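You operate a simulated robot arm through the tools that you are given. There is no shell and no other tool.

You are at the controls of a simulated robot arm. One attempt, no reset.

TASK
Grout the green tiled board with the red float.
Fine: slide the grey cover open, press grout from the small white pan over the board, put the float back and shut the cover. Set down upright: red float. A coat counts when it lies all over at full strength: go over it till it gets no stronger.

Only the result counts: the job must be done as asked and must still hold three seconds after the hand-in. Knocking over, shifting, dropping, spilling or breaking anything else fails it. Lids that push on must go on centred and level and be pressed home; caps that screw on are set level and turned clockwise until they are tight.

THE ROBOT
A 7-joint arm with a two-finger parallel gripper, fixed in place. Base frame: the origin is at the foot of the arm, x ahead of it, y to its left, z up. Units: m, degrees, N and s.
Its first joint turns from -132.0 to 132.0 degrees. Payload 3.91 kg.
The tool frame sits at the grasp point between the pads (the TCP): z along the fingers, y along the line on which they close. The tips reach 0.03 m beyond it. The gripper opens to 0.11 m. The fingers are 0.02 m wide and 0.01 m thick; the gripper's body (0.048 by 0.112 m) begins 0.055 m behind the TCP.
Orientation is that of the tool frame in the base frame, as a unit quaternion [w, x, y, z]. With the fingers straight down and closing along the base's y, the tool's x points along the base's -x, its y along +y and its z along -z.

THE INTERFACE
- The arm moves only by the tool move_arm. Its argument "deltas" is a list of rows, each an object of numbers (a shift or turn left out is 0, a gripper value left out holds the last): "tx", "ty", "tz": the shift along the base's x, y, z in units of 250 mm (1.0 is 250 mm); "ax", "ay", "az": the turn, a rotation vector about the base's x, y, z in units of 90 degrees (1.0 is 90 degrees); "gripper": the opening, from 0 (shut) to 1 (fully open). In form: [{"tx": .., "ty": .., "tz": .., "ax": .., "ay": .., "az": .., "gripper": ..}, ...]. A call has 1 to 20 rows; each row is the pose to reach, as a shift and turn from the pose commanded when the call began. A call with a number of a shift or a turn outside -1 to 1 is refused whole. A row lasts 0.2 s, in which the tool goes at most 0.05 m and 8.6 degrees; a call with a longer step from one row to the next is refused whole, and so is a gripper value outside its range. Where a pose cannot be reached the arm comes as near as it can. A force on the tool above 40 N (or 10 N above the force at the start of the call, whichever is more), or a blocked arm, ends the call early, and 0.2 s more pass. The fingers move at their own pace (about 0.108 m/s each) and stop on an object; they squeeze with about 36 N. The grip force told is the motor's: it shows also when the fingers shut on nothing. Time passes only in rows, and 0.2 s behind the last, so rows that repeat a pose let the fingers close. The reply holds the time, the measured pose of the TCP, the force on the tool along the base axes, the opening and the grip force, in the units named above and with some noise, with the torque about the TCP (base axes, N m) and any sound that the robot's microphone picked up, and new pictures: "views" is both (left out), scene, wrist or none.
- Cameras (640 x 400 px; columns grow to the right, rows downward): "scene" is fixed at [0.2212, 0.4997, 1.6332]; the picture's right is [0.99, 0.10, 0.00], its down [0.10, -0.94, -0.32] and it looks along [-0.03, 0.31, -0.95] (base axes); focal length 350 px, centre (320, 200). "wrist" rides on the gripper at [0.072, 0.017, -0.103] in the tool frame; the picture's right is [-0.23, 0.97, 0.00], its down [-0.76, -0.18, -0.62] and it looks along [-0.61, -0.14, 0.78] (tool axes); focal length 222 px, centre (320, 200). There is no depth. A picture from a camera that has moved, and an enlarged one, comes with that camera's place and axes in the base frame and with its lens.
- close_up(camera, box): a new picture of the part [left, top, right, bottom] of that camera's present view, enlarged. The clock stands still meanwhile.
- sign_off(): hands the job in; it is judged then, once.

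Nothing tells you positions but the pictures and the camera data. Unless the task says otherwise, let go and move clear before handing in.

The tools are called as name(argument=value, ...) on one line, values as JSON. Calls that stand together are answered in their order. move_arm: Moves the arm, as the interface text tells. Its arguments: {"type":"object","properties":{"deltas":{"type":"array"},"views":{"type":"string","enum":["both","scene","wrist","none"]}},"required":["deltas"]} The other tools are called the same way: close_up (camera, box) takes an enlarged picture of a part of a camera's view; sign_off () hands the job in.

At the start:

```text
clock: 0.0
position: [-0.09, 0.7062, 1.1191]
tool_rot: [0.0, 0.0, 1.0, 0.0]
wrist_force: [0.8, -0.6, 0.2]
moment: [0.02, 0.03, 0.0]
opening: 0.1098
grip_force: 0.1
```

scene: 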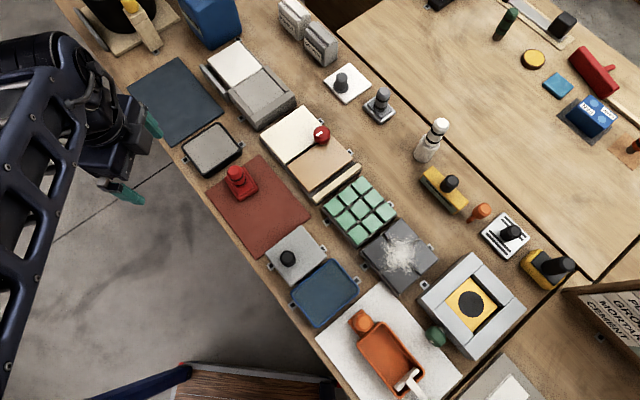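
wrist: 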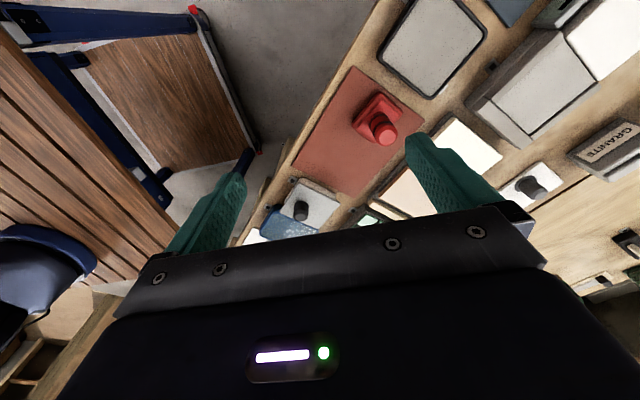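

I see a bench with a red float on a red mat, a green tiled board, a grey-covered container and several pans. First I'll enlarge the scene to identify things before moving.

close_up(camera="scene", box=[180, 30, 340, 130])

close_up(camera="scene", box=[180, 100, 340, 200])

close_up(camera="scene", box=[250, 150, 410, 250])

close_up(camera="scene", box=[250, 210, 410, 310])

close_up(camera="scene", box=[390, 230, 550, 330])

close_up(camera="scene", box=[180, 150, 340, 250])

```text
4.00 times, centred on (260, 80) of scene
camera zoom: at [0.2212, 0.4997, 1.6332], right [0.99, 0.1, 0.0], down [0.1, -0.94, -0.32], along [-0.03, 0.31, -0.95], focal length 1400 px, centre (560, 680)
```

zoom: 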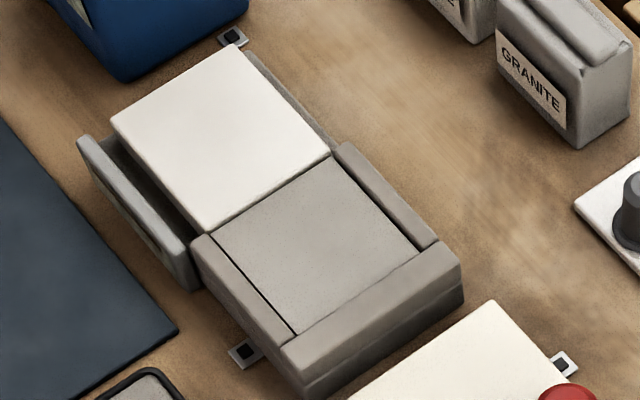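

```text
4.00 times, centred on (260, 150) of scene
camera zoom: at [0.2212, 0.4997, 1.6332], right [0.99, 0.1, 0.0], down [0.1, -0.94, -0.32], along [-0.03, 0.31, -0.95], focal length 1400 px, centre (560, 400)
```

zoom: 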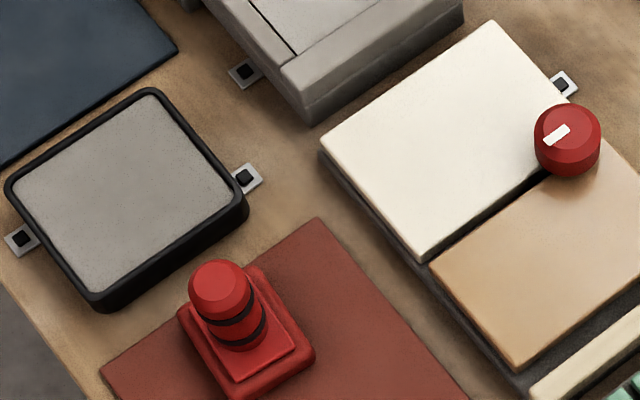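

```text
4.00 times, centred on (330, 200) of scene
camera zoom: at [0.2212, 0.4997, 1.6332], right [0.99, 0.1, 0.0], down [0.1, -0.94, -0.32], along [-0.03, 0.31, -0.95], focal length 1400 px, centre (280, 200)
```

zoom: 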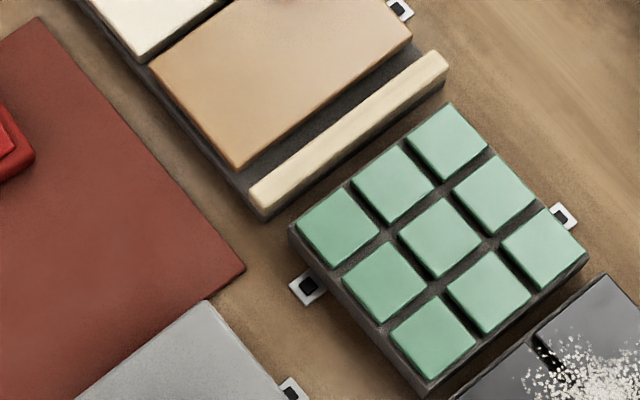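

```text
4.00 times, centred on (330, 260) of scene
camera zoom: at [0.2212, 0.4997, 1.6332], right [0.99, 0.1, 0.0], down [0.1, -0.94, -0.32], along [-0.03, 0.31, -0.95], focal length 1400 px, centre (280, -40)
```

zoom: 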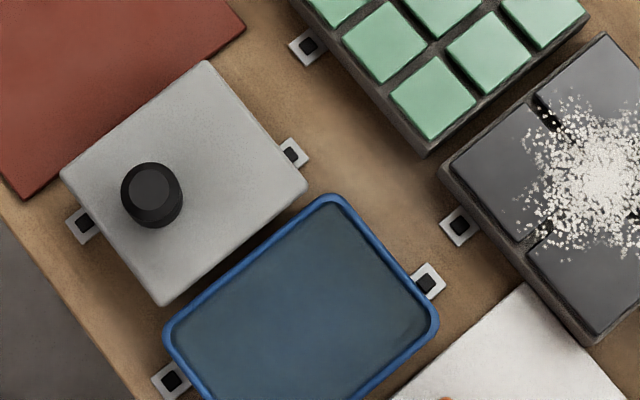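

```text
4.00 times, centred on (470, 280) of scene
camera zoom: at [0.2212, 0.4997, 1.6332], right [0.99, 0.1, 0.0], down [0.1, -0.94, -0.32], along [-0.03, 0.31, -0.95], focal length 1400 px, centre (-280, -120)
```

zoom: 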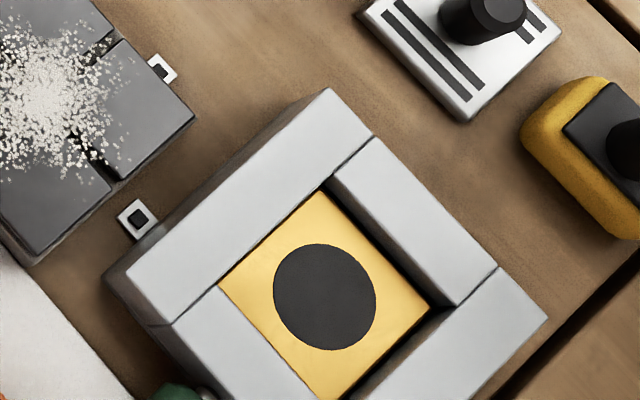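

```text
4.00 times, centred on (260, 200) of scene
camera zoom: at [0.2212, 0.4997, 1.6332], right [0.99, 0.1, 0.0], down [0.1, -0.94, -0.32], along [-0.03, 0.31, -0.95], focal length 1400 px, centre (560, 200)
```

zoom: 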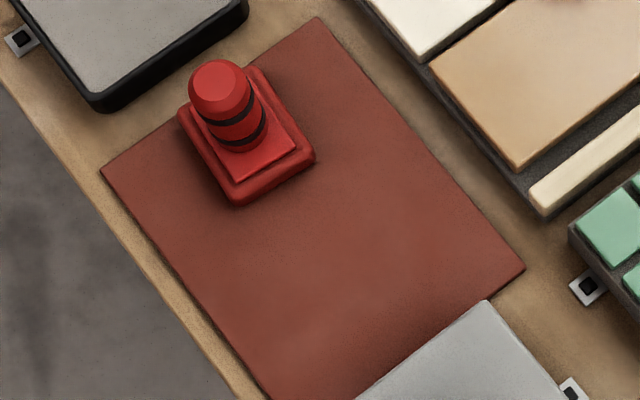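

The bench top seems to lie at about z=0.78. The grey cover with a black knob sits near (0.15, 0.63), the green board near (0.30, 0.76) and the red float near (0.0, 0.8). I'll move the wrist camera over the covered pan for a closer look.

move_arm(deltas=[{"tx": 0.13, "ty": -0.045, "tz": -0.055}, {"tx": 0.26, "ty": -0.09, "tz": -0.11}, {"tx": 0.39, "ty": -0.134, "tz": -0.164}, {"tx": 0.52, "ty": -0.179, "tz": -0.219}, {"tx": 0.65, "ty": -0.223, "tz": -0.273}, {"tx": 0.788, "ty": -0.268, "tz": -0.328}, {"tx": 0.788, "ty": -0.268, "tz": -0.328}])

```text
clock: 1.6
position: [0.1091, 0.6388, 1.0343]
tool_rot: [0.0, 0.001, 1.0, 0.001]
wrist_force: [0.1, -0.5, -0.1]
moment: [-0.01, 0.01, 0.01]
opening: 0.1099
grip_force: 0.0
camera wrist: at [0.035, 0.6539, 1.1379], right [0.23, 0.97, 0.0], down [0.76, -0.18, 0.62], along [0.61, -0.14, -0.78], focal length 222 px, centre (320, 200)
```

scene: 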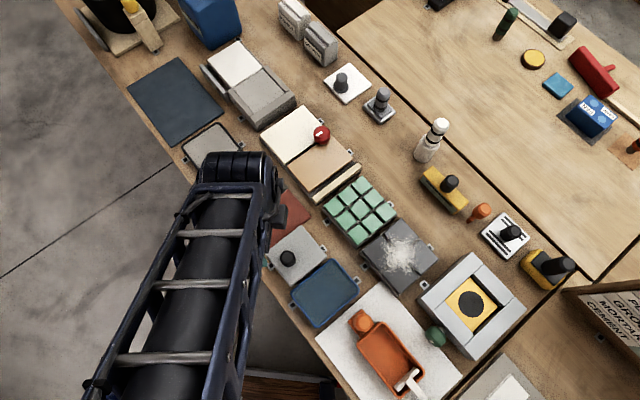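
wrist: 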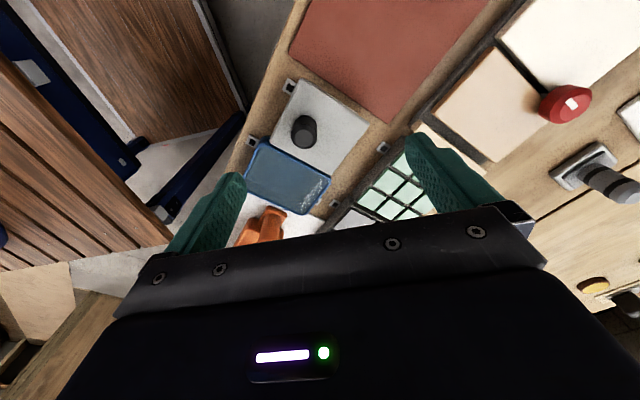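

close_up(camera="wrist", box=[230, 50, 410, 230])

close_up(camera="wrist", box=[400, 0, 640, 150])

close_up(camera="scene", box=[250, 90, 410, 190])

close_up(camera="scene", box=[270, 0, 430, 100])

close_up(camera="scene", box=[250, 240, 330, 290])

```text
2.22 times, centred on (320, 140) of wrist
camera zoom: at [0.035, 0.6539, 1.1379], right [0.23, 0.97, 0.0], down [0.76, -0.18, 0.62], along [0.61, -0.14, -0.78], focal length 494 px, centre (320, 333)
```

zoom: 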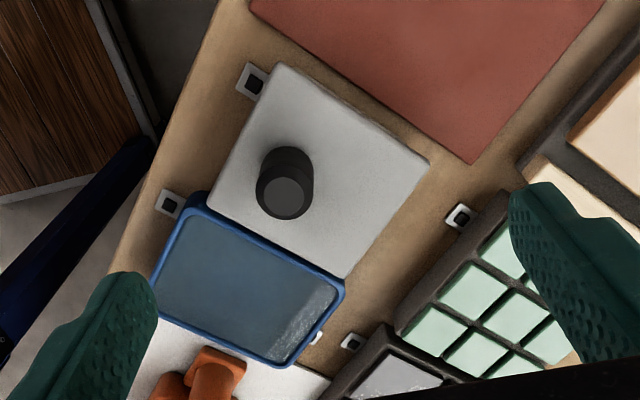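

```text
2.67 times, centred on (520, 75) of wrist
camera zoom: at [0.035, 0.6539, 1.1379], right [0.23, 0.97, 0.0], down [0.76, -0.18, 0.62], along [0.61, -0.14, -0.78], focal length 592 px, centre (-213, 533)
```

zoom: 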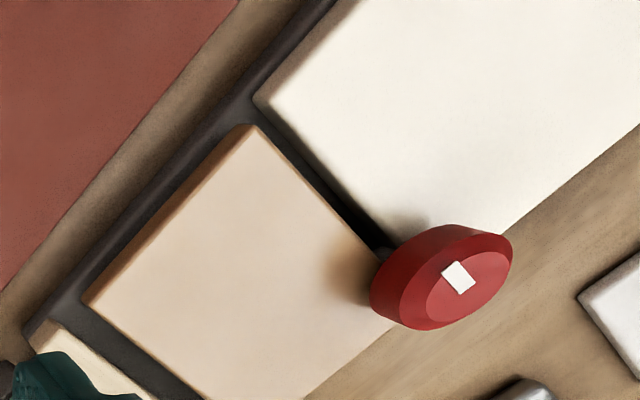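

```text
4.00 times, centred on (330, 140) of scene
camera zoom: at [0.2212, 0.4997, 1.6332], right [0.99, 0.1, 0.0], down [0.1, -0.94, -0.32], along [-0.03, 0.31, -0.95], focal length 1400 px, centre (280, 440)
```

zoom: 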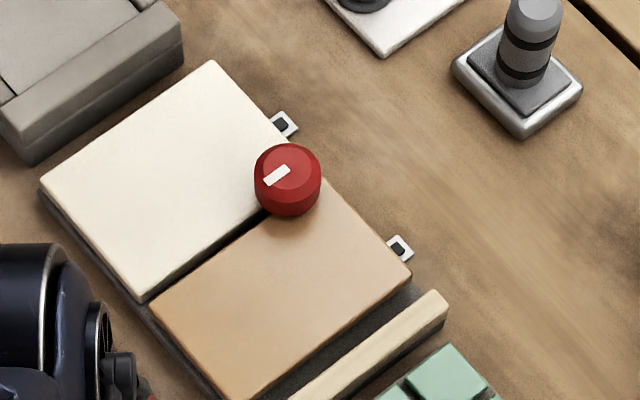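

```text
4.00 times, centred on (350, 50) of scene
camera zoom: at [0.2212, 0.4997, 1.6332], right [0.99, 0.1, 0.0], down [0.1, -0.94, -0.32], along [-0.03, 0.31, -0.95], focal length 1400 px, centre (200, 800)
```

zoom: 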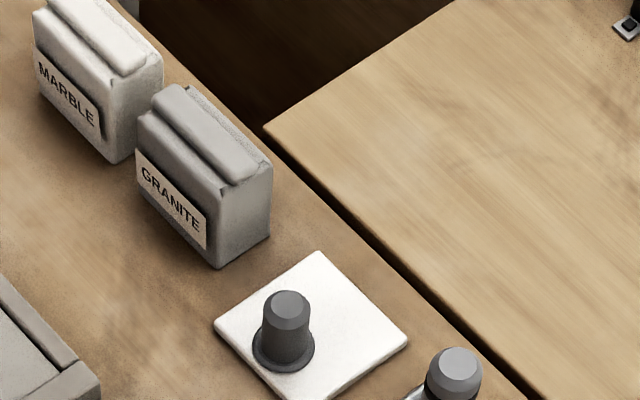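

```text
8.00 times, centred on (290, 265) of scene
camera zoom: at [0.2212, 0.4997, 1.6332], right [0.99, 0.1, 0.0], down [0.1, -0.94, -0.32], along [-0.03, 0.31, -0.95], focal length 2799 px, centre (560, -320)
```

zoom: 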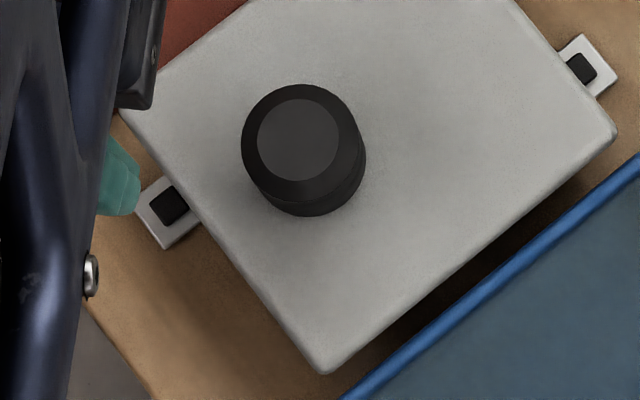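

The grey lid's top is at about z=0.83 and centred near (0.154, 0.626). Its black knob stands at about (0.138, 0.611) with its top at about 0.875. I'll hover above the knob with the fingers turned to the bench's axes, then look again.

move_arm(deltas=[{"tx": 0.02, "ty": -0.02, "tz": -0.04, "az": -0.08}, {"tx": 0.04, "ty": -0.04, "tz": -0.08, "az": -0.16}, {"tx": 0.06, "ty": -0.06, "tz": -0.12, "az": -0.25}, {"tx": 0.08, "ty": -0.08, "tz": -0.16, "az": -0.33}, {"tx": 0.1, "ty": -0.1, "tz": -0.2, "az": -0.42}, {"tx": 0.124, "ty": -0.112, "tz": -0.25, "az": -0.5}, {"tx": 0.124, "ty": -0.112, "tz": -0.308, "az": -0.5}, {"tx": 0.124, "ty": -0.112, "tz": -0.308, "az": -0.5}])

```text
clock: 3.4
position: [0.1378, 0.611, 0.9599]
tool_rot: [0.001, 0.383, 0.924, 0.0]
wrist_force: [0.5, -0.1, -0.6]
moment: [0.0, 0.03, 0.0]
opening: 0.1099
grip_force: 0.1
camera wrist: at [0.0977, 0.6725, 1.0641], right [0.85, 0.53, 0.0], down [0.41, -0.66, 0.62], along [0.33, -0.53, -0.78], focal length 222 px, centre (320, 200)
```

scene: 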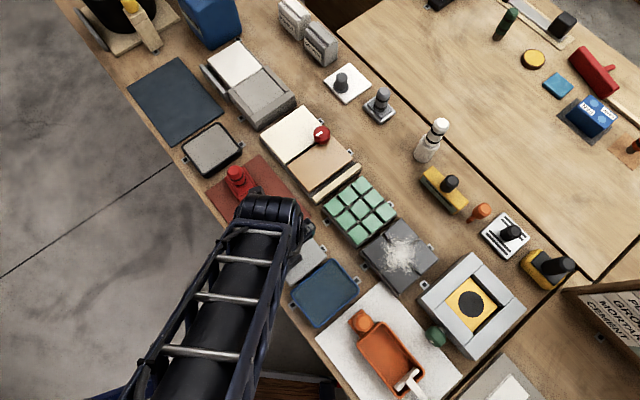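
wrist: 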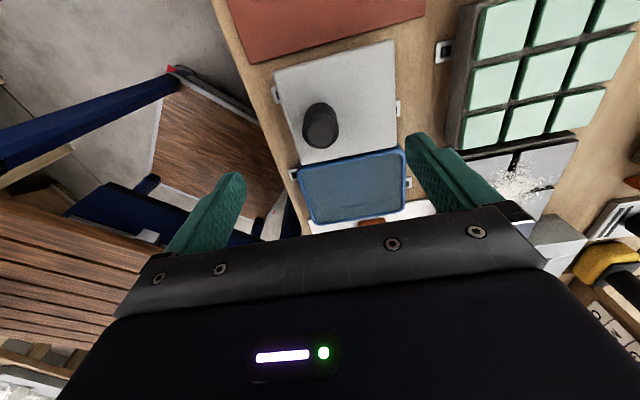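

close_up(camera="wrist", box=[220, 20, 460, 230])

close_up(camera="wrist", box=[250, 60, 410, 180])

```text
1.90 times, centred on (340, 125) of wrist
camera zoom: at [0.0977, 0.6725, 1.0641], right [0.85, 0.53, 0.0], down [0.41, -0.66, 0.62], along [0.33, -0.53, -0.78], focal length 423 px, centre (282, 343)
```

zoom: 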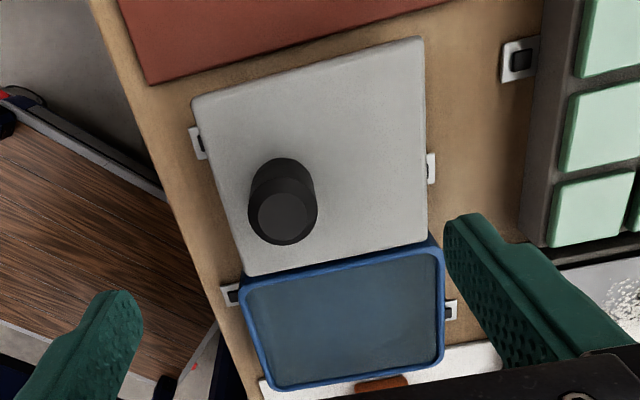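

```text
3.33 times, centred on (330, 120) of wrist
camera zoom: at [0.0977, 0.6725, 1.0641], right [0.85, 0.53, 0.0], down [0.41, -0.66, 0.62], along [0.33, -0.53, -0.78], focal length 740 px, centre (287, 467)
```

zoom: 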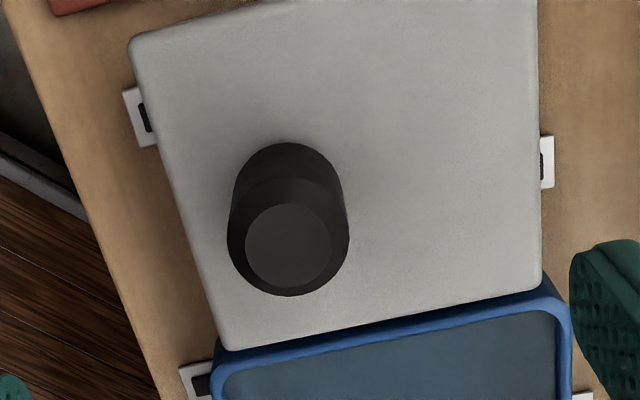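

The knob is confirmed at about (0.138, 0.609), with its top near 0.875. I'll lower onto it and close the fingers.

move_arm(deltas=[{"tz": -0.12, "gripper": 1}, {"tz": -0.22, "ty": -0.004, "gripper": 1}, {"tz": -0.3, "ty": -0.006, "gripper": 1}, {"tz": -0.348, "ty": -0.006, "gripper": 1}, {"tz": -0.348, "ty": -0.006, "gripper": 0}, {"tz": -0.348, "ty": -0.006, "gripper": 0}, {"tz": -0.348, "ty": -0.006, "gripper": 0}, {"tz": -0.348, "ty": -0.006, "gripper": 0}])

```text
clock: 5.2
position: [0.1379, 0.6112, 0.8743]
tool_rot: [0.0, 0.383, 0.924, 0.001]
wrist_force: [0.9, 1.9, -1.9]
moment: [-0.48, 0.44, 0.08]
opening: 0.0311
grip_force: 45.1
camera wrist: at [0.0983, 0.6725, 0.9775], right [0.85, 0.53, 0.0], down [0.41, -0.66, 0.62], along [0.33, -0.53, -0.78], focal length 222 px, centre (320, 200)
```

scene: 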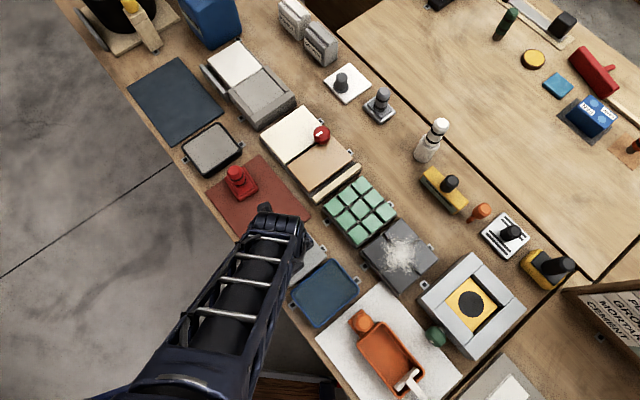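
wrist: 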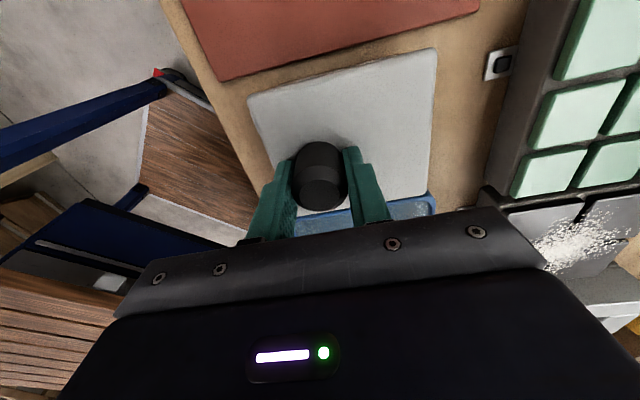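

The knob is gripped, with an opening of 0.031. I'll test the sliding direction gently, first toward the bench's near edge.

move_arm(deltas=[{"tx": -0.007, "ty": -0.007}, {"tx": -0.014, "ty": -0.014}, {"tx": -0.014, "ty": -0.014}], views="wrist")

```text
clock: 5.8
position: [0.1392, 0.6113, 0.8736]
tool_rot: [0.0, 0.384, 0.923, 0.002]
wrist_force: [3.1, 13.9, -12.2]
moment: [-0.45, 0.79, 0.07]
opening: 0.0309
grip_force: 44.9
stopped in row 2: the force on the tool passed its limit at 45 N (the readings are from after the stop); the commanded pose is now the measured one
camera wrist: at [0.0987, 0.6716, 0.9778], right [0.85, 0.52, 0.01], down [0.41, -0.67, 0.62], along [0.33, -0.53, -0.78], focal length 222 px, centre (320, 200)
```

wrist: 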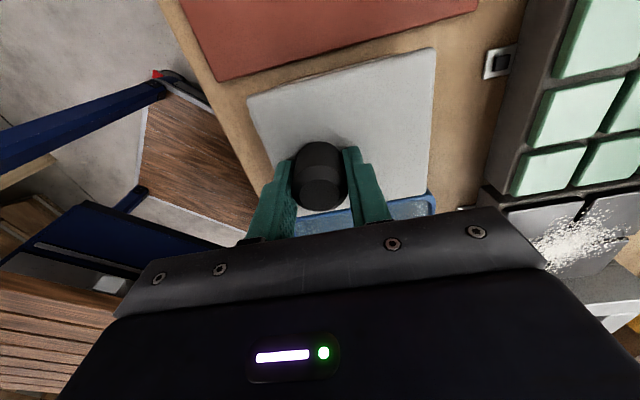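

Toward the near edge is blocked. I'll try the opposite way, toward the board, with the same small motion.

move_arm(deltas=[{"tx": 0.007, "ty": 0.007}, {"tx": 0.014, "ty": 0.014}, {"tx": 0.021, "ty": 0.021}, {"tx": 0.021, "ty": 0.021}], views="wrist")

```text
clock: 6.5
position: [0.1377, 0.6114, 0.8743]
tool_rot: [0.0, 0.382, 0.924, -0.001]
wrist_force: [-7.3, -7.6, 6.2]
moment: [0.31, -0.65, -0.05]
opening: 0.0309
grip_force: 44.8
stopped in row 3: the force on the tool passed its limit at 44 N (the readings are from after the stop); the commanded pose is now the measured one
camera wrist: at [0.0977, 0.6731, 0.9775], right [0.85, 0.53, 0.0], down [0.41, -0.66, 0.62], along [0.33, -0.53, -0.78], focal length 222 px, centre (320, 200)
```

wrist: 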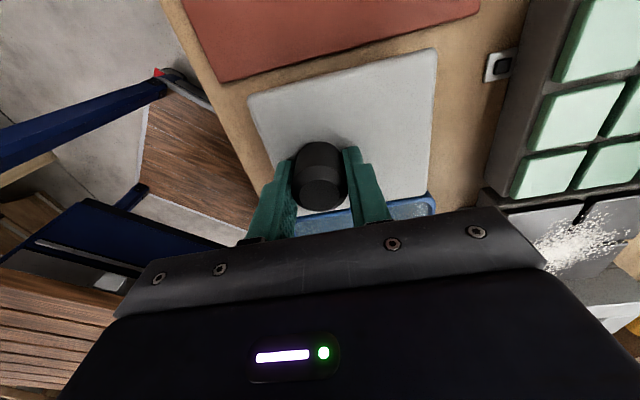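

Both cross directions are blocked, so it must run along the bench. I'll test toward the mat.

move_arm(deltas=[{"tx": -0.007, "ty": 0.007}, {"tx": -0.014, "ty": 0.014}, {"tx": -0.021, "ty": 0.021}, {"tx": -0.021, "ty": 0.021}], views="wrist")

```text
clock: 7.5
position: [0.133, 0.6164, 0.8745]
tool_rot: [-0.001, 0.383, 0.924, 0.001]
wrist_force: [-5.2, -5.6, 17.5]
moment: [0.47, -0.4, -0.04]
opening: 0.031
grip_force: 45.1
camera wrist: at [0.0929, 0.6779, 0.9776], right [0.85, 0.53, 0.0], down [0.41, -0.66, 0.62], along [0.33, -0.53, -0.78], focal length 222 px, centre (320, 200)
```

wrist: 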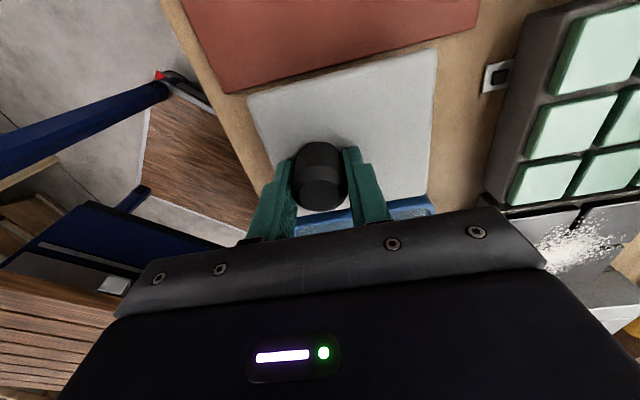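

The lid slides freely toward the mat. I'll continue in small steps until it is open or meets its stop.

move_arm(deltas=[{"tx": -0.02, "ty": 0.02, "tz": 0.004}, {"tx": -0.04, "ty": 0.04, "tz": 0.004}, {"tx": -0.06, "ty": 0.06, "tz": 0.004}, {"tx": -0.08, "ty": 0.08, "tz": 0.004}, {"tx": -0.1, "ty": 0.1, "tz": 0.004}, {"tx": -0.12, "ty": 0.12, "tz": 0.004}, {"tx": -0.14, "ty": 0.14, "tz": 0.004}, {"tx": -0.16, "ty": 0.16, "tz": 0.004}, {"tx": -0.16, "ty": 0.16, "tz": 0.004}])

```text
clock: 9.5
position: [0.0925, 0.6579, 0.8742]
tool_rot: [-0.001, 0.382, 0.924, -0.001]
wrist_force: [-22.0, -22.3, -10.5]
moment: [0.25, -0.49, 0.03]
opening: 0.0311
grip_force: 44.7
camera wrist: at [0.0524, 0.7187, 0.9774], right [0.85, 0.53, 0.0], down [0.42, -0.66, 0.62], along [0.33, -0.53, -0.78], focal length 222 px, centre (320, 200)
```

scene: 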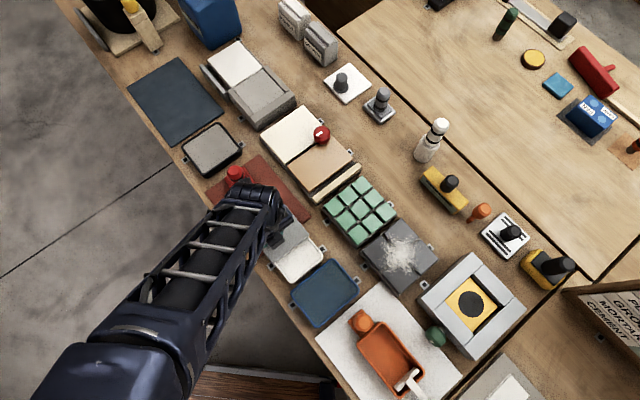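
wrist: 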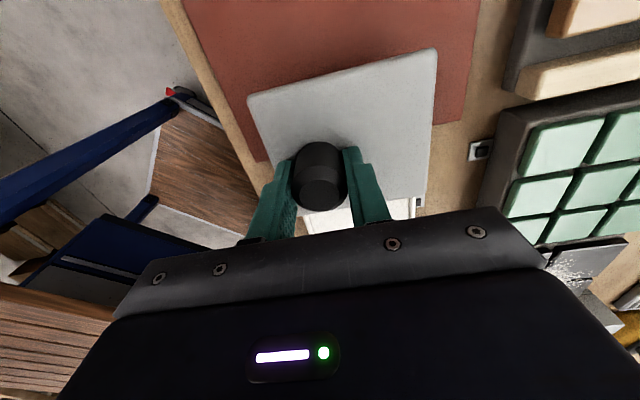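

The white pan is appearing under the lid. The side force shows the rail runs slightly off 45°, so I'll relieve it and continue along the corrected direction.

move_arm(deltas=[{"tx": -0.005, "ty": -0.005}, {"tx": -0.009, "ty": -0.009}, {"tx": -0.024, "ty": 0.005}, {"tx": -0.039, "ty": 0.018}, {"tx": -0.053, "ty": 0.032}, {"tx": -0.068, "ty": 0.045}, {"tx": -0.068, "ty": 0.045}], views="wrist")

```text
clock: 11.1
position: [0.0792, 0.67, 0.8741]
tool_rot: [0.0, 0.384, 0.923, 0.002]
wrist_force: [6.0, 6.9, -8.4]
moment: [-0.32, 0.77, 0.01]
opening: 0.0313
grip_force: 45.2
stopped in row 7: the force on the tool passed its limit at 44 N (the readings are from after the stop); the commanded pose is now the measured one
camera wrist: at [0.0397, 0.7309, 0.9777], right [0.85, 0.53, 0.0], down [0.41, -0.67, 0.62], along [0.33, -0.53, -0.78], focal length 222 px, centre (320, 200)
```

wrist: 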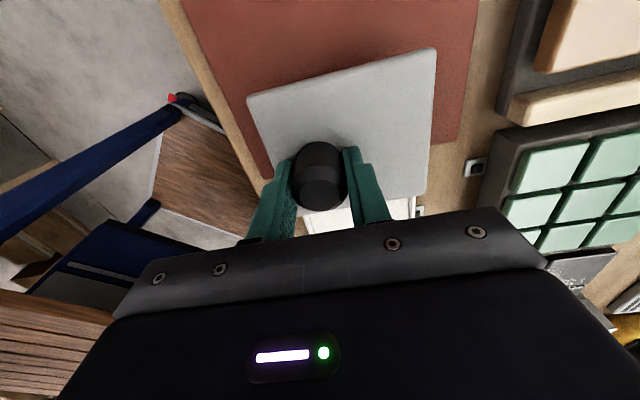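

The rail is about 1° off 45°, and the last correction was slightly too large. I'll centre again and continue along the refined direction to the end stop.

move_arm(deltas=[{"tx": 0.001, "ty": 0.001}, {"tx": -0.012, "ty": 0.014}, {"tx": -0.026, "ty": 0.027}, {"tx": -0.041, "ty": 0.041}, {"tx": -0.055, "ty": 0.055}, {"tx": -0.055, "ty": 0.055}])

```text
clock: 12.5
position: [0.0681, 0.6824, 0.8741]
tool_rot: [0.001, 0.384, 0.923, 0.0]
wrist_force: [21.8, -2.0, -23.7]
moment: [-0.74, 0.39, -0.21]
opening: 0.0308
grip_force: 45.4
camera wrist: at [0.027, 0.7439, 0.9777], right [0.85, 0.53, 0.0], down [0.41, -0.66, 0.62], along [0.33, -0.53, -0.78], focal length 222 px, centre (320, 200)
```

scene: 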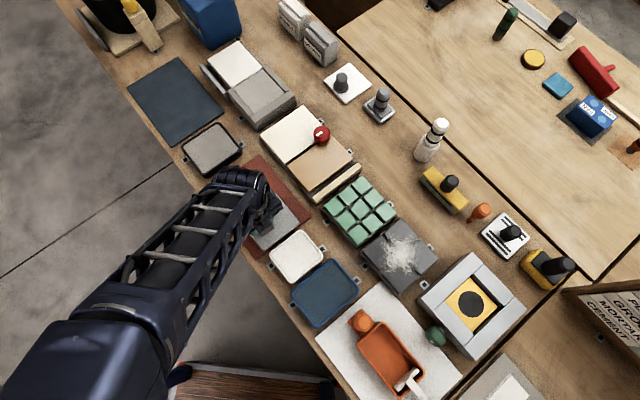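
wrist: 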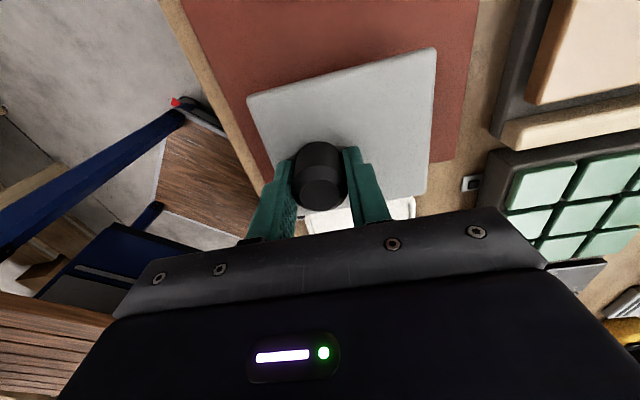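

close_up(camera="scene", box=[230, 180, 350, 300])

close_up(camera="wrist", box=[240, 130, 440, 250])

```text
3.33 times, centred on (290, 240) of scene
camera zoom: at [0.2212, 0.4997, 1.6332], right [0.99, 0.1, 0.0], down [0.1, -0.94, -0.32], along [-0.03, 0.31, -0.95], focal length 1166 px, centre (420, 67)
```

zoom: 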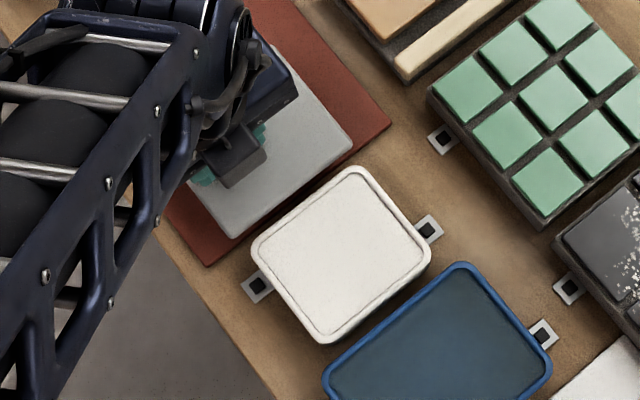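

```text
3.20 times, centred on (340, 190) of wrist
camera zoom: at [0.027, 0.7439, 0.9777], right [0.85, 0.53, 0.0], down [0.41, -0.66, 0.62], along [0.33, -0.53, -0.78], focal length 711 px, centre (256, 232)
```

zoom: 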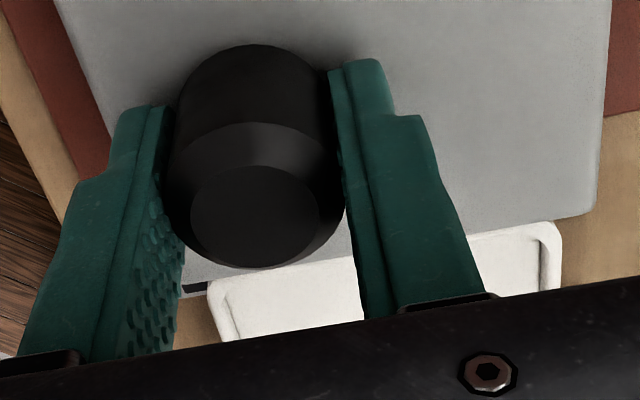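

The white pan is now fully exposed and the lid is against its stop. I'll relax the force, let go of the knob and rise.

move_arm(deltas=[{"tx": 0.003, "ty": -0.001, "tz": -0.003}, {"tx": 0.003, "ty": -0.001, "tz": -0.003, "gripper": 0.6}, {"tx": 0.003, "ty": -0.001, "tz": -0.003, "gripper": 0.6}, {"tx": 0.003, "ty": -0.001, "tz": 0.1}, {"tx": 0.003, "ty": -0.001, "tz": 0.25}, {"tx": 0.003, "ty": -0.001, "tz": 0.4}, {"tx": -0.1, "ty": 0.1, "tz": 0.5}, {"tx": -0.2, "ty": 0.2, "tz": 0.6}, {"tx": -0.3, "ty": 0.3, "tz": 0.6}, {"tx": -0.4, "ty": 0.4, "tz": 0.6}, {"tx": -0.4, "ty": 0.4, "tz": 0.6}])

```text
clock: 14.9
position: [-0.036, 0.781, 1.0231]
tool_rot: [0.0, 0.383, 0.924, 0.0]
wrist_force: [-0.3, 1.3, 0.1]
moment: [0.0, 0.0, -0.02]
opening: 0.0658
grip_force: 0.0
camera wrist: at [-0.0765, 0.843, 1.1276], right [0.85, 0.53, 0.0], down [0.41, -0.67, 0.62], along [0.33, -0.53, -0.78], focal length 222 px, centre (320, 200)
```

scene: 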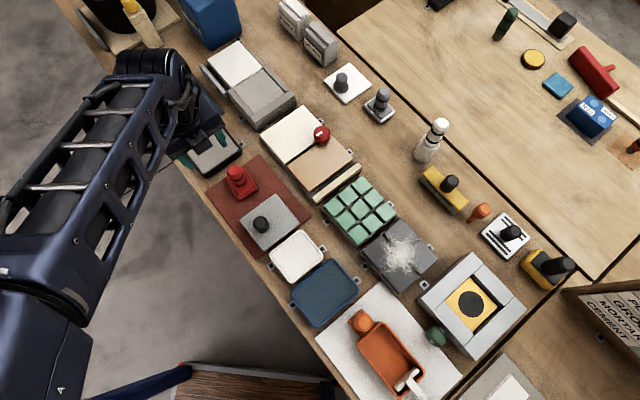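
wrist: 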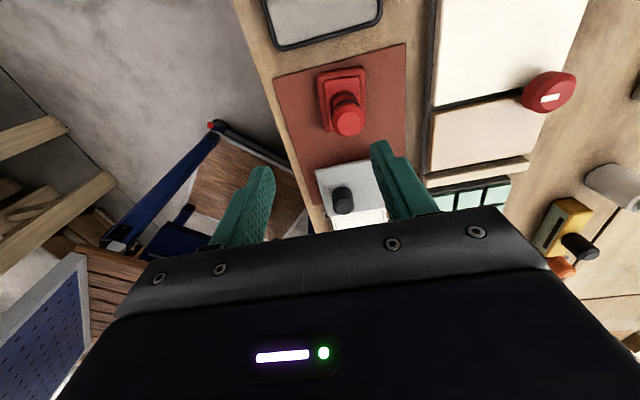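

close_up(camera="wrist", box=[260, 40, 420, 140])

close_up(camera="scene", box=[200, 150, 320, 225])

close_up(camera="scene", box=[250, 200, 410, 300])

close_up(camera="scene", box=[310, 160, 410, 260])

```text
4.00 times, centred on (340, 90) of wrist
camera zoom: at [-0.0765, 0.843, 1.1276], right [0.85, 0.53, 0.0], down [0.41, -0.67, 0.62], along [0.33, -0.53, -0.78], focal length 888 px, centre (240, 640)
```

zoom: 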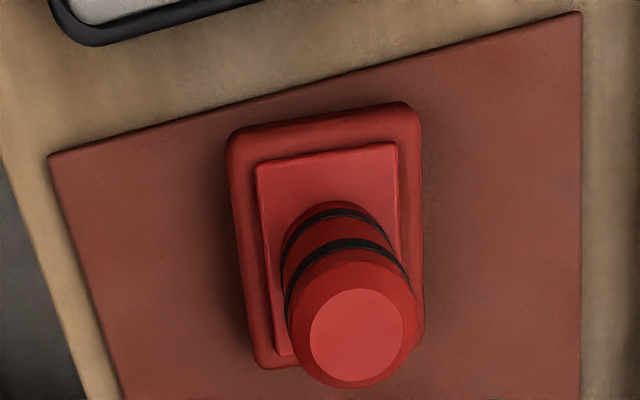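

```text
5.33 times, centred on (260, 188) of scene
camera zoom: at [0.2212, 0.4997, 1.6332], right [0.99, 0.1, 0.0], down [0.1, -0.94, -0.32], along [-0.03, 0.31, -0.95], focal length 1866 px, centre (640, 267)
```

zoom: 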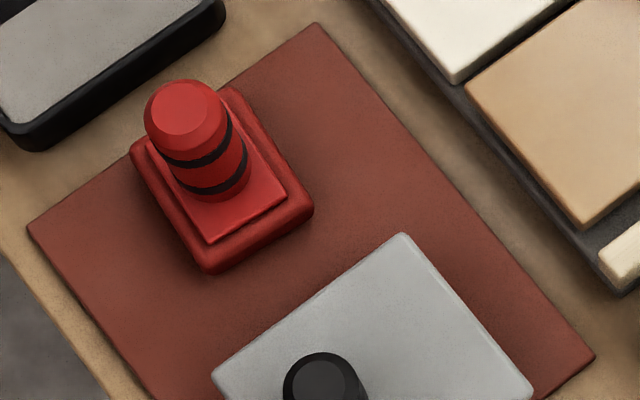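

```text
4.00 times, centred on (330, 250) of scene
camera zoom: at [0.2212, 0.4997, 1.6332], right [0.99, 0.1, 0.0], down [0.1, -0.94, -0.32], along [-0.03, 0.31, -0.95], focal length 1400 px, centre (280, 0)
```

zoom: 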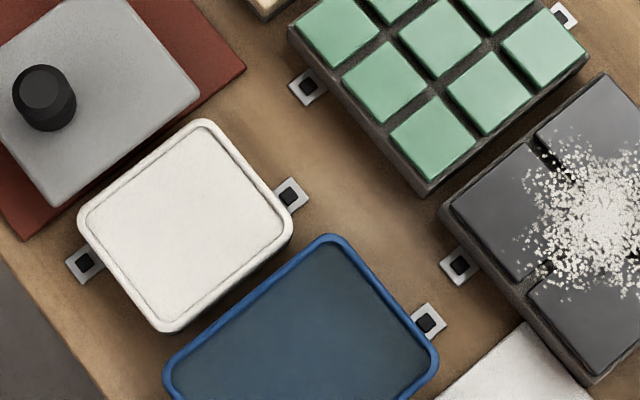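

```text
4.00 times, centred on (360, 210) of scene
camera zoom: at [0.2212, 0.4997, 1.6332], right [0.99, 0.1, 0.0], down [0.1, -0.94, -0.32], along [-0.03, 0.31, -0.95], focal length 1400 px, centre (160, 160)
```

zoom: 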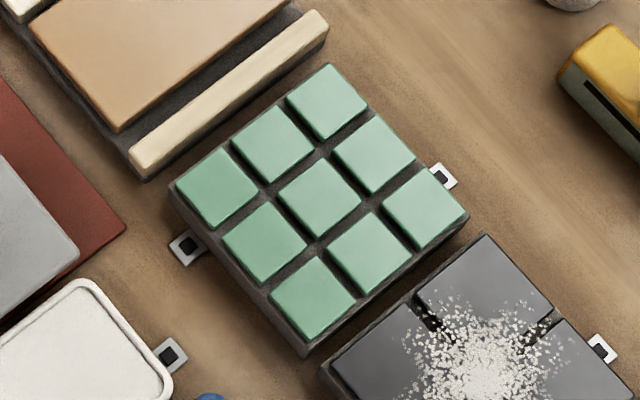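

The red float stands at about (-0.006, 0.792) with its handle top near 0.90. Its base is roughly 0.07 by 0.053 and turned a few degrees relative to the mat. I'll hover just above its handle to refine the position.

move_arm(deltas=[{"tx": 0.04, "ty": 0.014, "tz": -0.1, "gripper": 0.85}, {"tx": 0.08, "ty": 0.028, "tz": -0.2, "gripper": 0.85}, {"tx": 0.116, "ty": 0.04, "tz": -0.294, "gripper": 0.85}, {"tx": 0.116, "ty": 0.04, "tz": -0.294, "gripper": 0.85}, {"tx": 0.116, "ty": 0.04, "tz": -0.294, "gripper": 0.85}], views="wrist")

close_up(camera="wrist", box=[220, 60, 460, 220])

```text
clock: 16.1
position: [-0.0075, 0.7935, 0.9519]
tool_rot: [0.001, 0.382, 0.924, 0.0]
wrist_force: [-1.4, -0.5, -0.4]
moment: [-0.04, -0.01, 0.0]
opening: 0.0932
grip_force: 0.0
camera wrist: at [-0.0477, 0.8548, 1.0556], right [0.85, 0.53, 0.0], down [0.41, -0.67, 0.62], along [0.33, -0.53, -0.78], focal length 222 px, centre (320, 200)
```

wrist: 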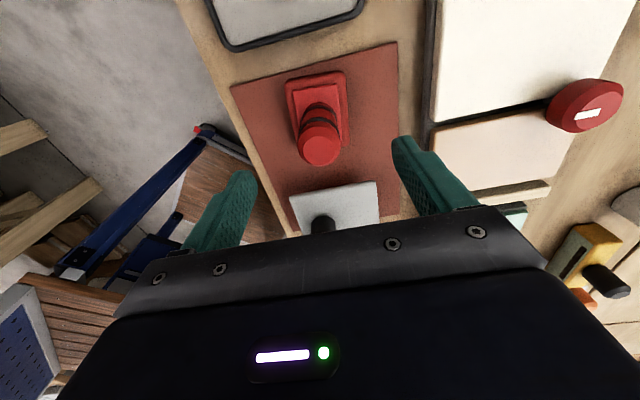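

```text
2.50 times, centred on (340, 140) of wrist
camera zoom: at [-0.0477, 0.8548, 1.0556], right [0.85, 0.53, 0.0], down [0.41, -0.67, 0.62], along [0.33, -0.53, -0.78], focal length 555 px, centre (270, 350)
```

zoom: 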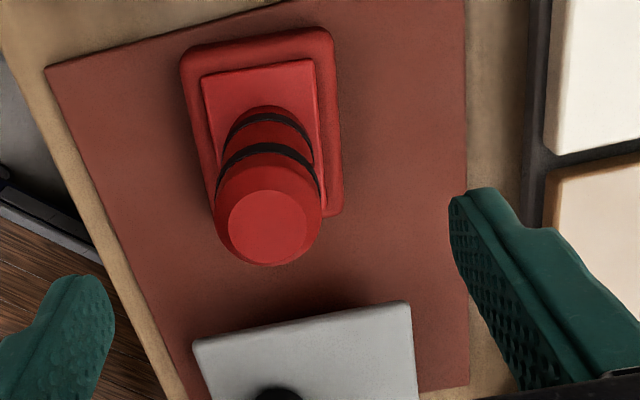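

The handle lies right under the TCP. I'll lower to grip height and close.

move_arm(deltas=[{"tz": -0.1}, {"tz": -0.2}, {"tz": -0.27}, {"tz": -0.328}, {"tz": -0.328}, {"tz": -0.328, "gripper": 0}, {"tz": -0.328, "gripper": 0}, {"tz": -0.328, "gripper": 0}, {"tz": -0.328, "gripper": 0}])

close_up(camera="wrist", box=[220, 60, 460, 220])

```text
clock: 18.1
position: [-0.0069, 0.7943, 0.8687]
tool_rot: [0.0, 0.383, 0.924, 0.0]
wrist_force: [-1.0, -1.1, 0.4]
moment: [-0.11, 0.14, -0.07]
opening: 0.0331
grip_force: 36.5
camera wrist: at [-0.0472, 0.8552, 0.9722], right [0.85, 0.53, 0.0], down [0.41, -0.67, 0.62], along [0.33, -0.53, -0.78], focal length 222 px, centre (320, 200)
```

scene: 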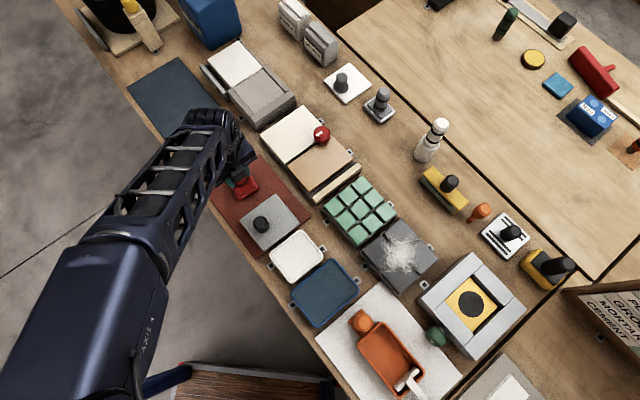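
wrist: 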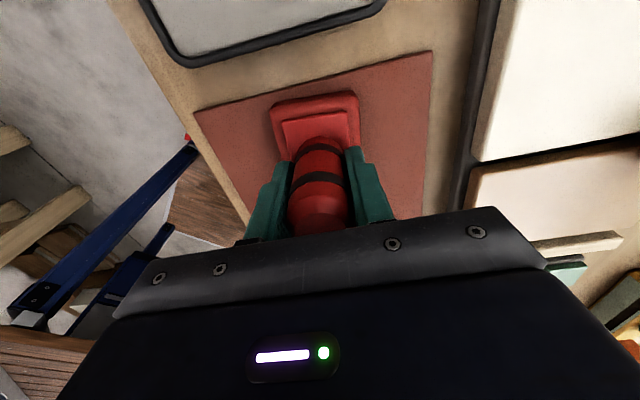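

```text
2.50 times, centred on (340, 140) of wrist
camera zoom: at [-0.0472, 0.8552, 0.9722], right [0.85, 0.53, 0.0], down [0.41, -0.67, 0.62], along [0.33, -0.53, -0.78], focal length 555 px, centre (270, 350)
```

zoom: 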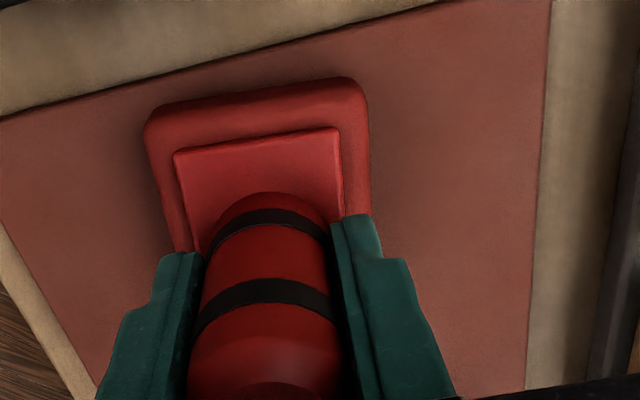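

The float's handle is gripped with an opening of 0.033. I'll lift it well above the lid's knob.

move_arm(deltas=[{"tz": 0.04}, {"tz": 0.15}, {"tz": 0.3}, {"tz": 0.46}, {"tz": 0.52}, {"tz": 0.52}], views="both")

close_up(camera="wrist", box=[220, 60, 460, 220])

```text
clock: 19.5
position: [-0.0055, 0.7946, 0.9992]
tool_rot: [0.0, 0.383, 0.924, 0.001]
wrist_force: [-0.5, -0.1, -0.7]
moment: [0.04, 0.0, -0.02]
opening: 0.0329
grip_force: 35.7
camera wrist: at [-0.0458, 0.8551, 1.1036], right [0.85, 0.53, 0.0], down [0.41, -0.67, 0.62], along [0.33, -0.53, -0.78], focal length 222 px, centre (320, 200)
```

scene: 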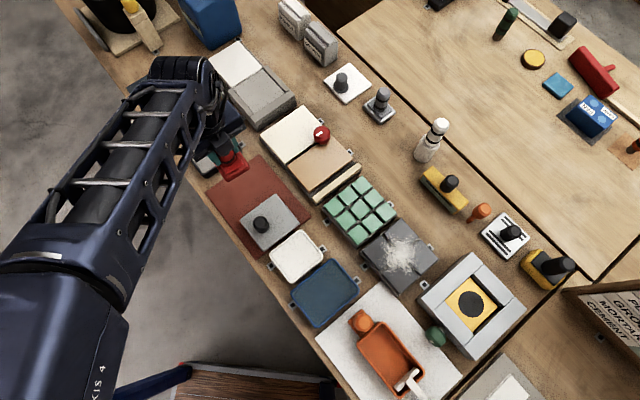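
wrist: 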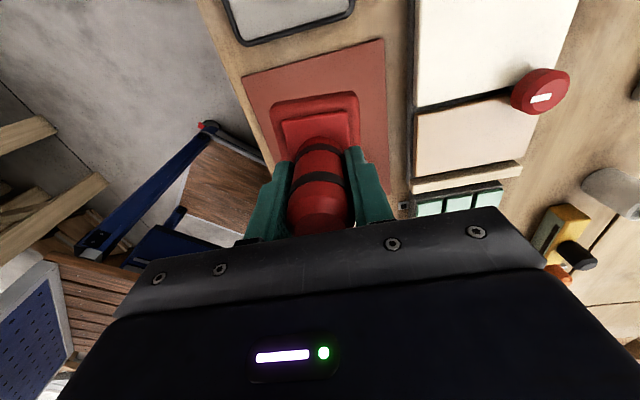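

```text
2.50 times, centred on (340, 140) of wrist
camera zoom: at [-0.0458, 0.8551, 1.1036], right [0.85, 0.53, 0.0], down [0.41, -0.67, 0.62], along [0.33, -0.53, -0.78], focal length 555 px, centre (270, 350)
```

zoom: 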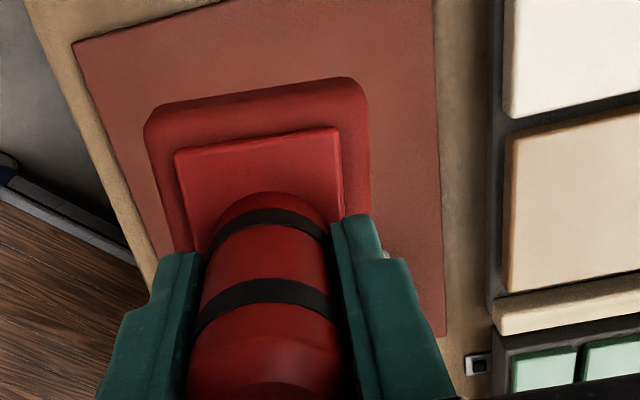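

The float is held upright. Its base is turned about -5° against the bench axes, so I'll carry it over the pan while turning it +5° to match.

move_arm(deltas=[{"tx": 0.1, "ty": -0.105, "az": 0.01}, {"tx": 0.21, "ty": -0.22, "az": 0.02}, {"tx": 0.32, "ty": -0.335, "az": 0.03}, {"tx": 0.43, "ty": -0.45, "az": 0.04}, {"tx": 0.54, "ty": -0.565, "az": 0.05}, {"tx": 0.636, "ty": -0.668, "az": 0.0556}, {"tx": 0.636, "ty": -0.668, "tz": -0.1, "az": 0.0556}, {"tx": 0.636, "ty": -0.668, "tz": -0.2, "az": 0.0556}, {"tx": 0.636, "ty": -0.668, "tz": -0.2, "az": 0.0556}])

close_up(camera="wrist", box=[220, 60, 460, 220])

close_up(camera="scene", box=[250, 200, 410, 300])

```text
clock: 21.5
position: [0.153, 0.6263, 0.9479]
tool_rot: [0.001, 0.342, 0.94, 0.001]
wrist_force: [0.0, -0.1, -1.3]
moment: [-0.03, 0.0, 0.0]
opening: 0.0331
grip_force: 36.2
camera wrist: at [0.1065, 0.6847, 1.0526], right [0.8, 0.6, 0.0], down [0.47, -0.63, 0.62], along [0.37, -0.5, -0.78], focal length 222 px, centre (320, 200)
```

scene: 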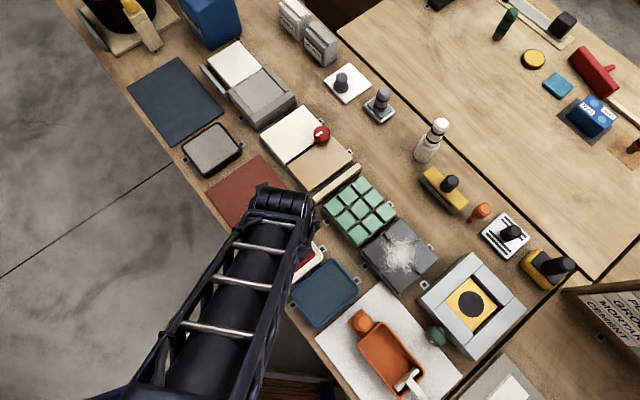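
wrist: 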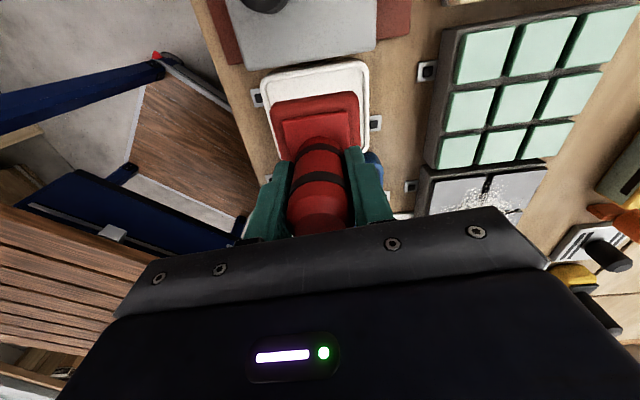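

```text
2.50 times, centred on (340, 140) of wrist
camera zoom: at [0.1065, 0.6847, 1.0526], right [0.8, 0.6, 0.0], down [0.47, -0.63, 0.62], along [0.37, -0.5, -0.78], focal length 555 px, centre (270, 350)
```

zoom: 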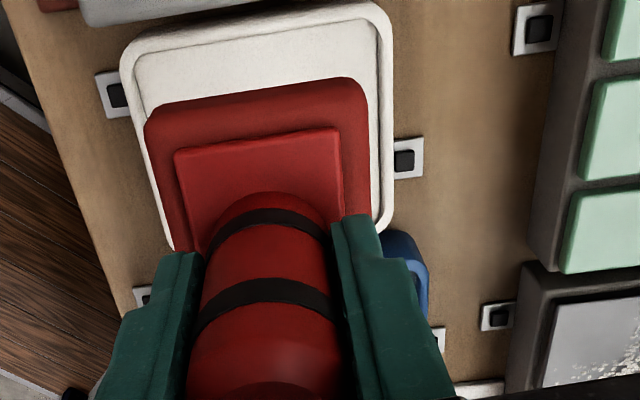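

```text
4.00 times, centred on (330, 250) of scene
camera zoom: at [0.2212, 0.4997, 1.6332], right [0.99, 0.1, 0.0], down [0.1, -0.94, -0.32], along [-0.03, 0.31, -0.95], focal length 1400 px, centre (280, 0)
```

zoom: 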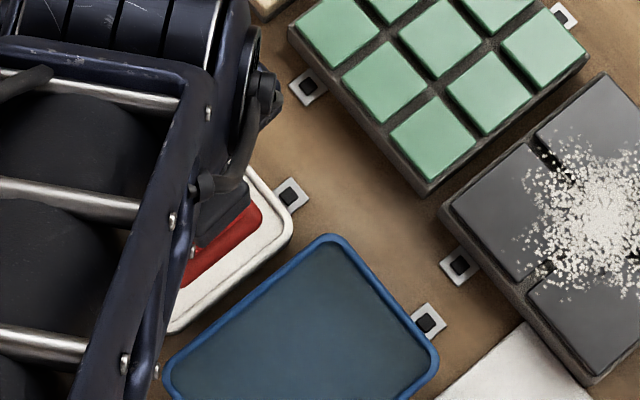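

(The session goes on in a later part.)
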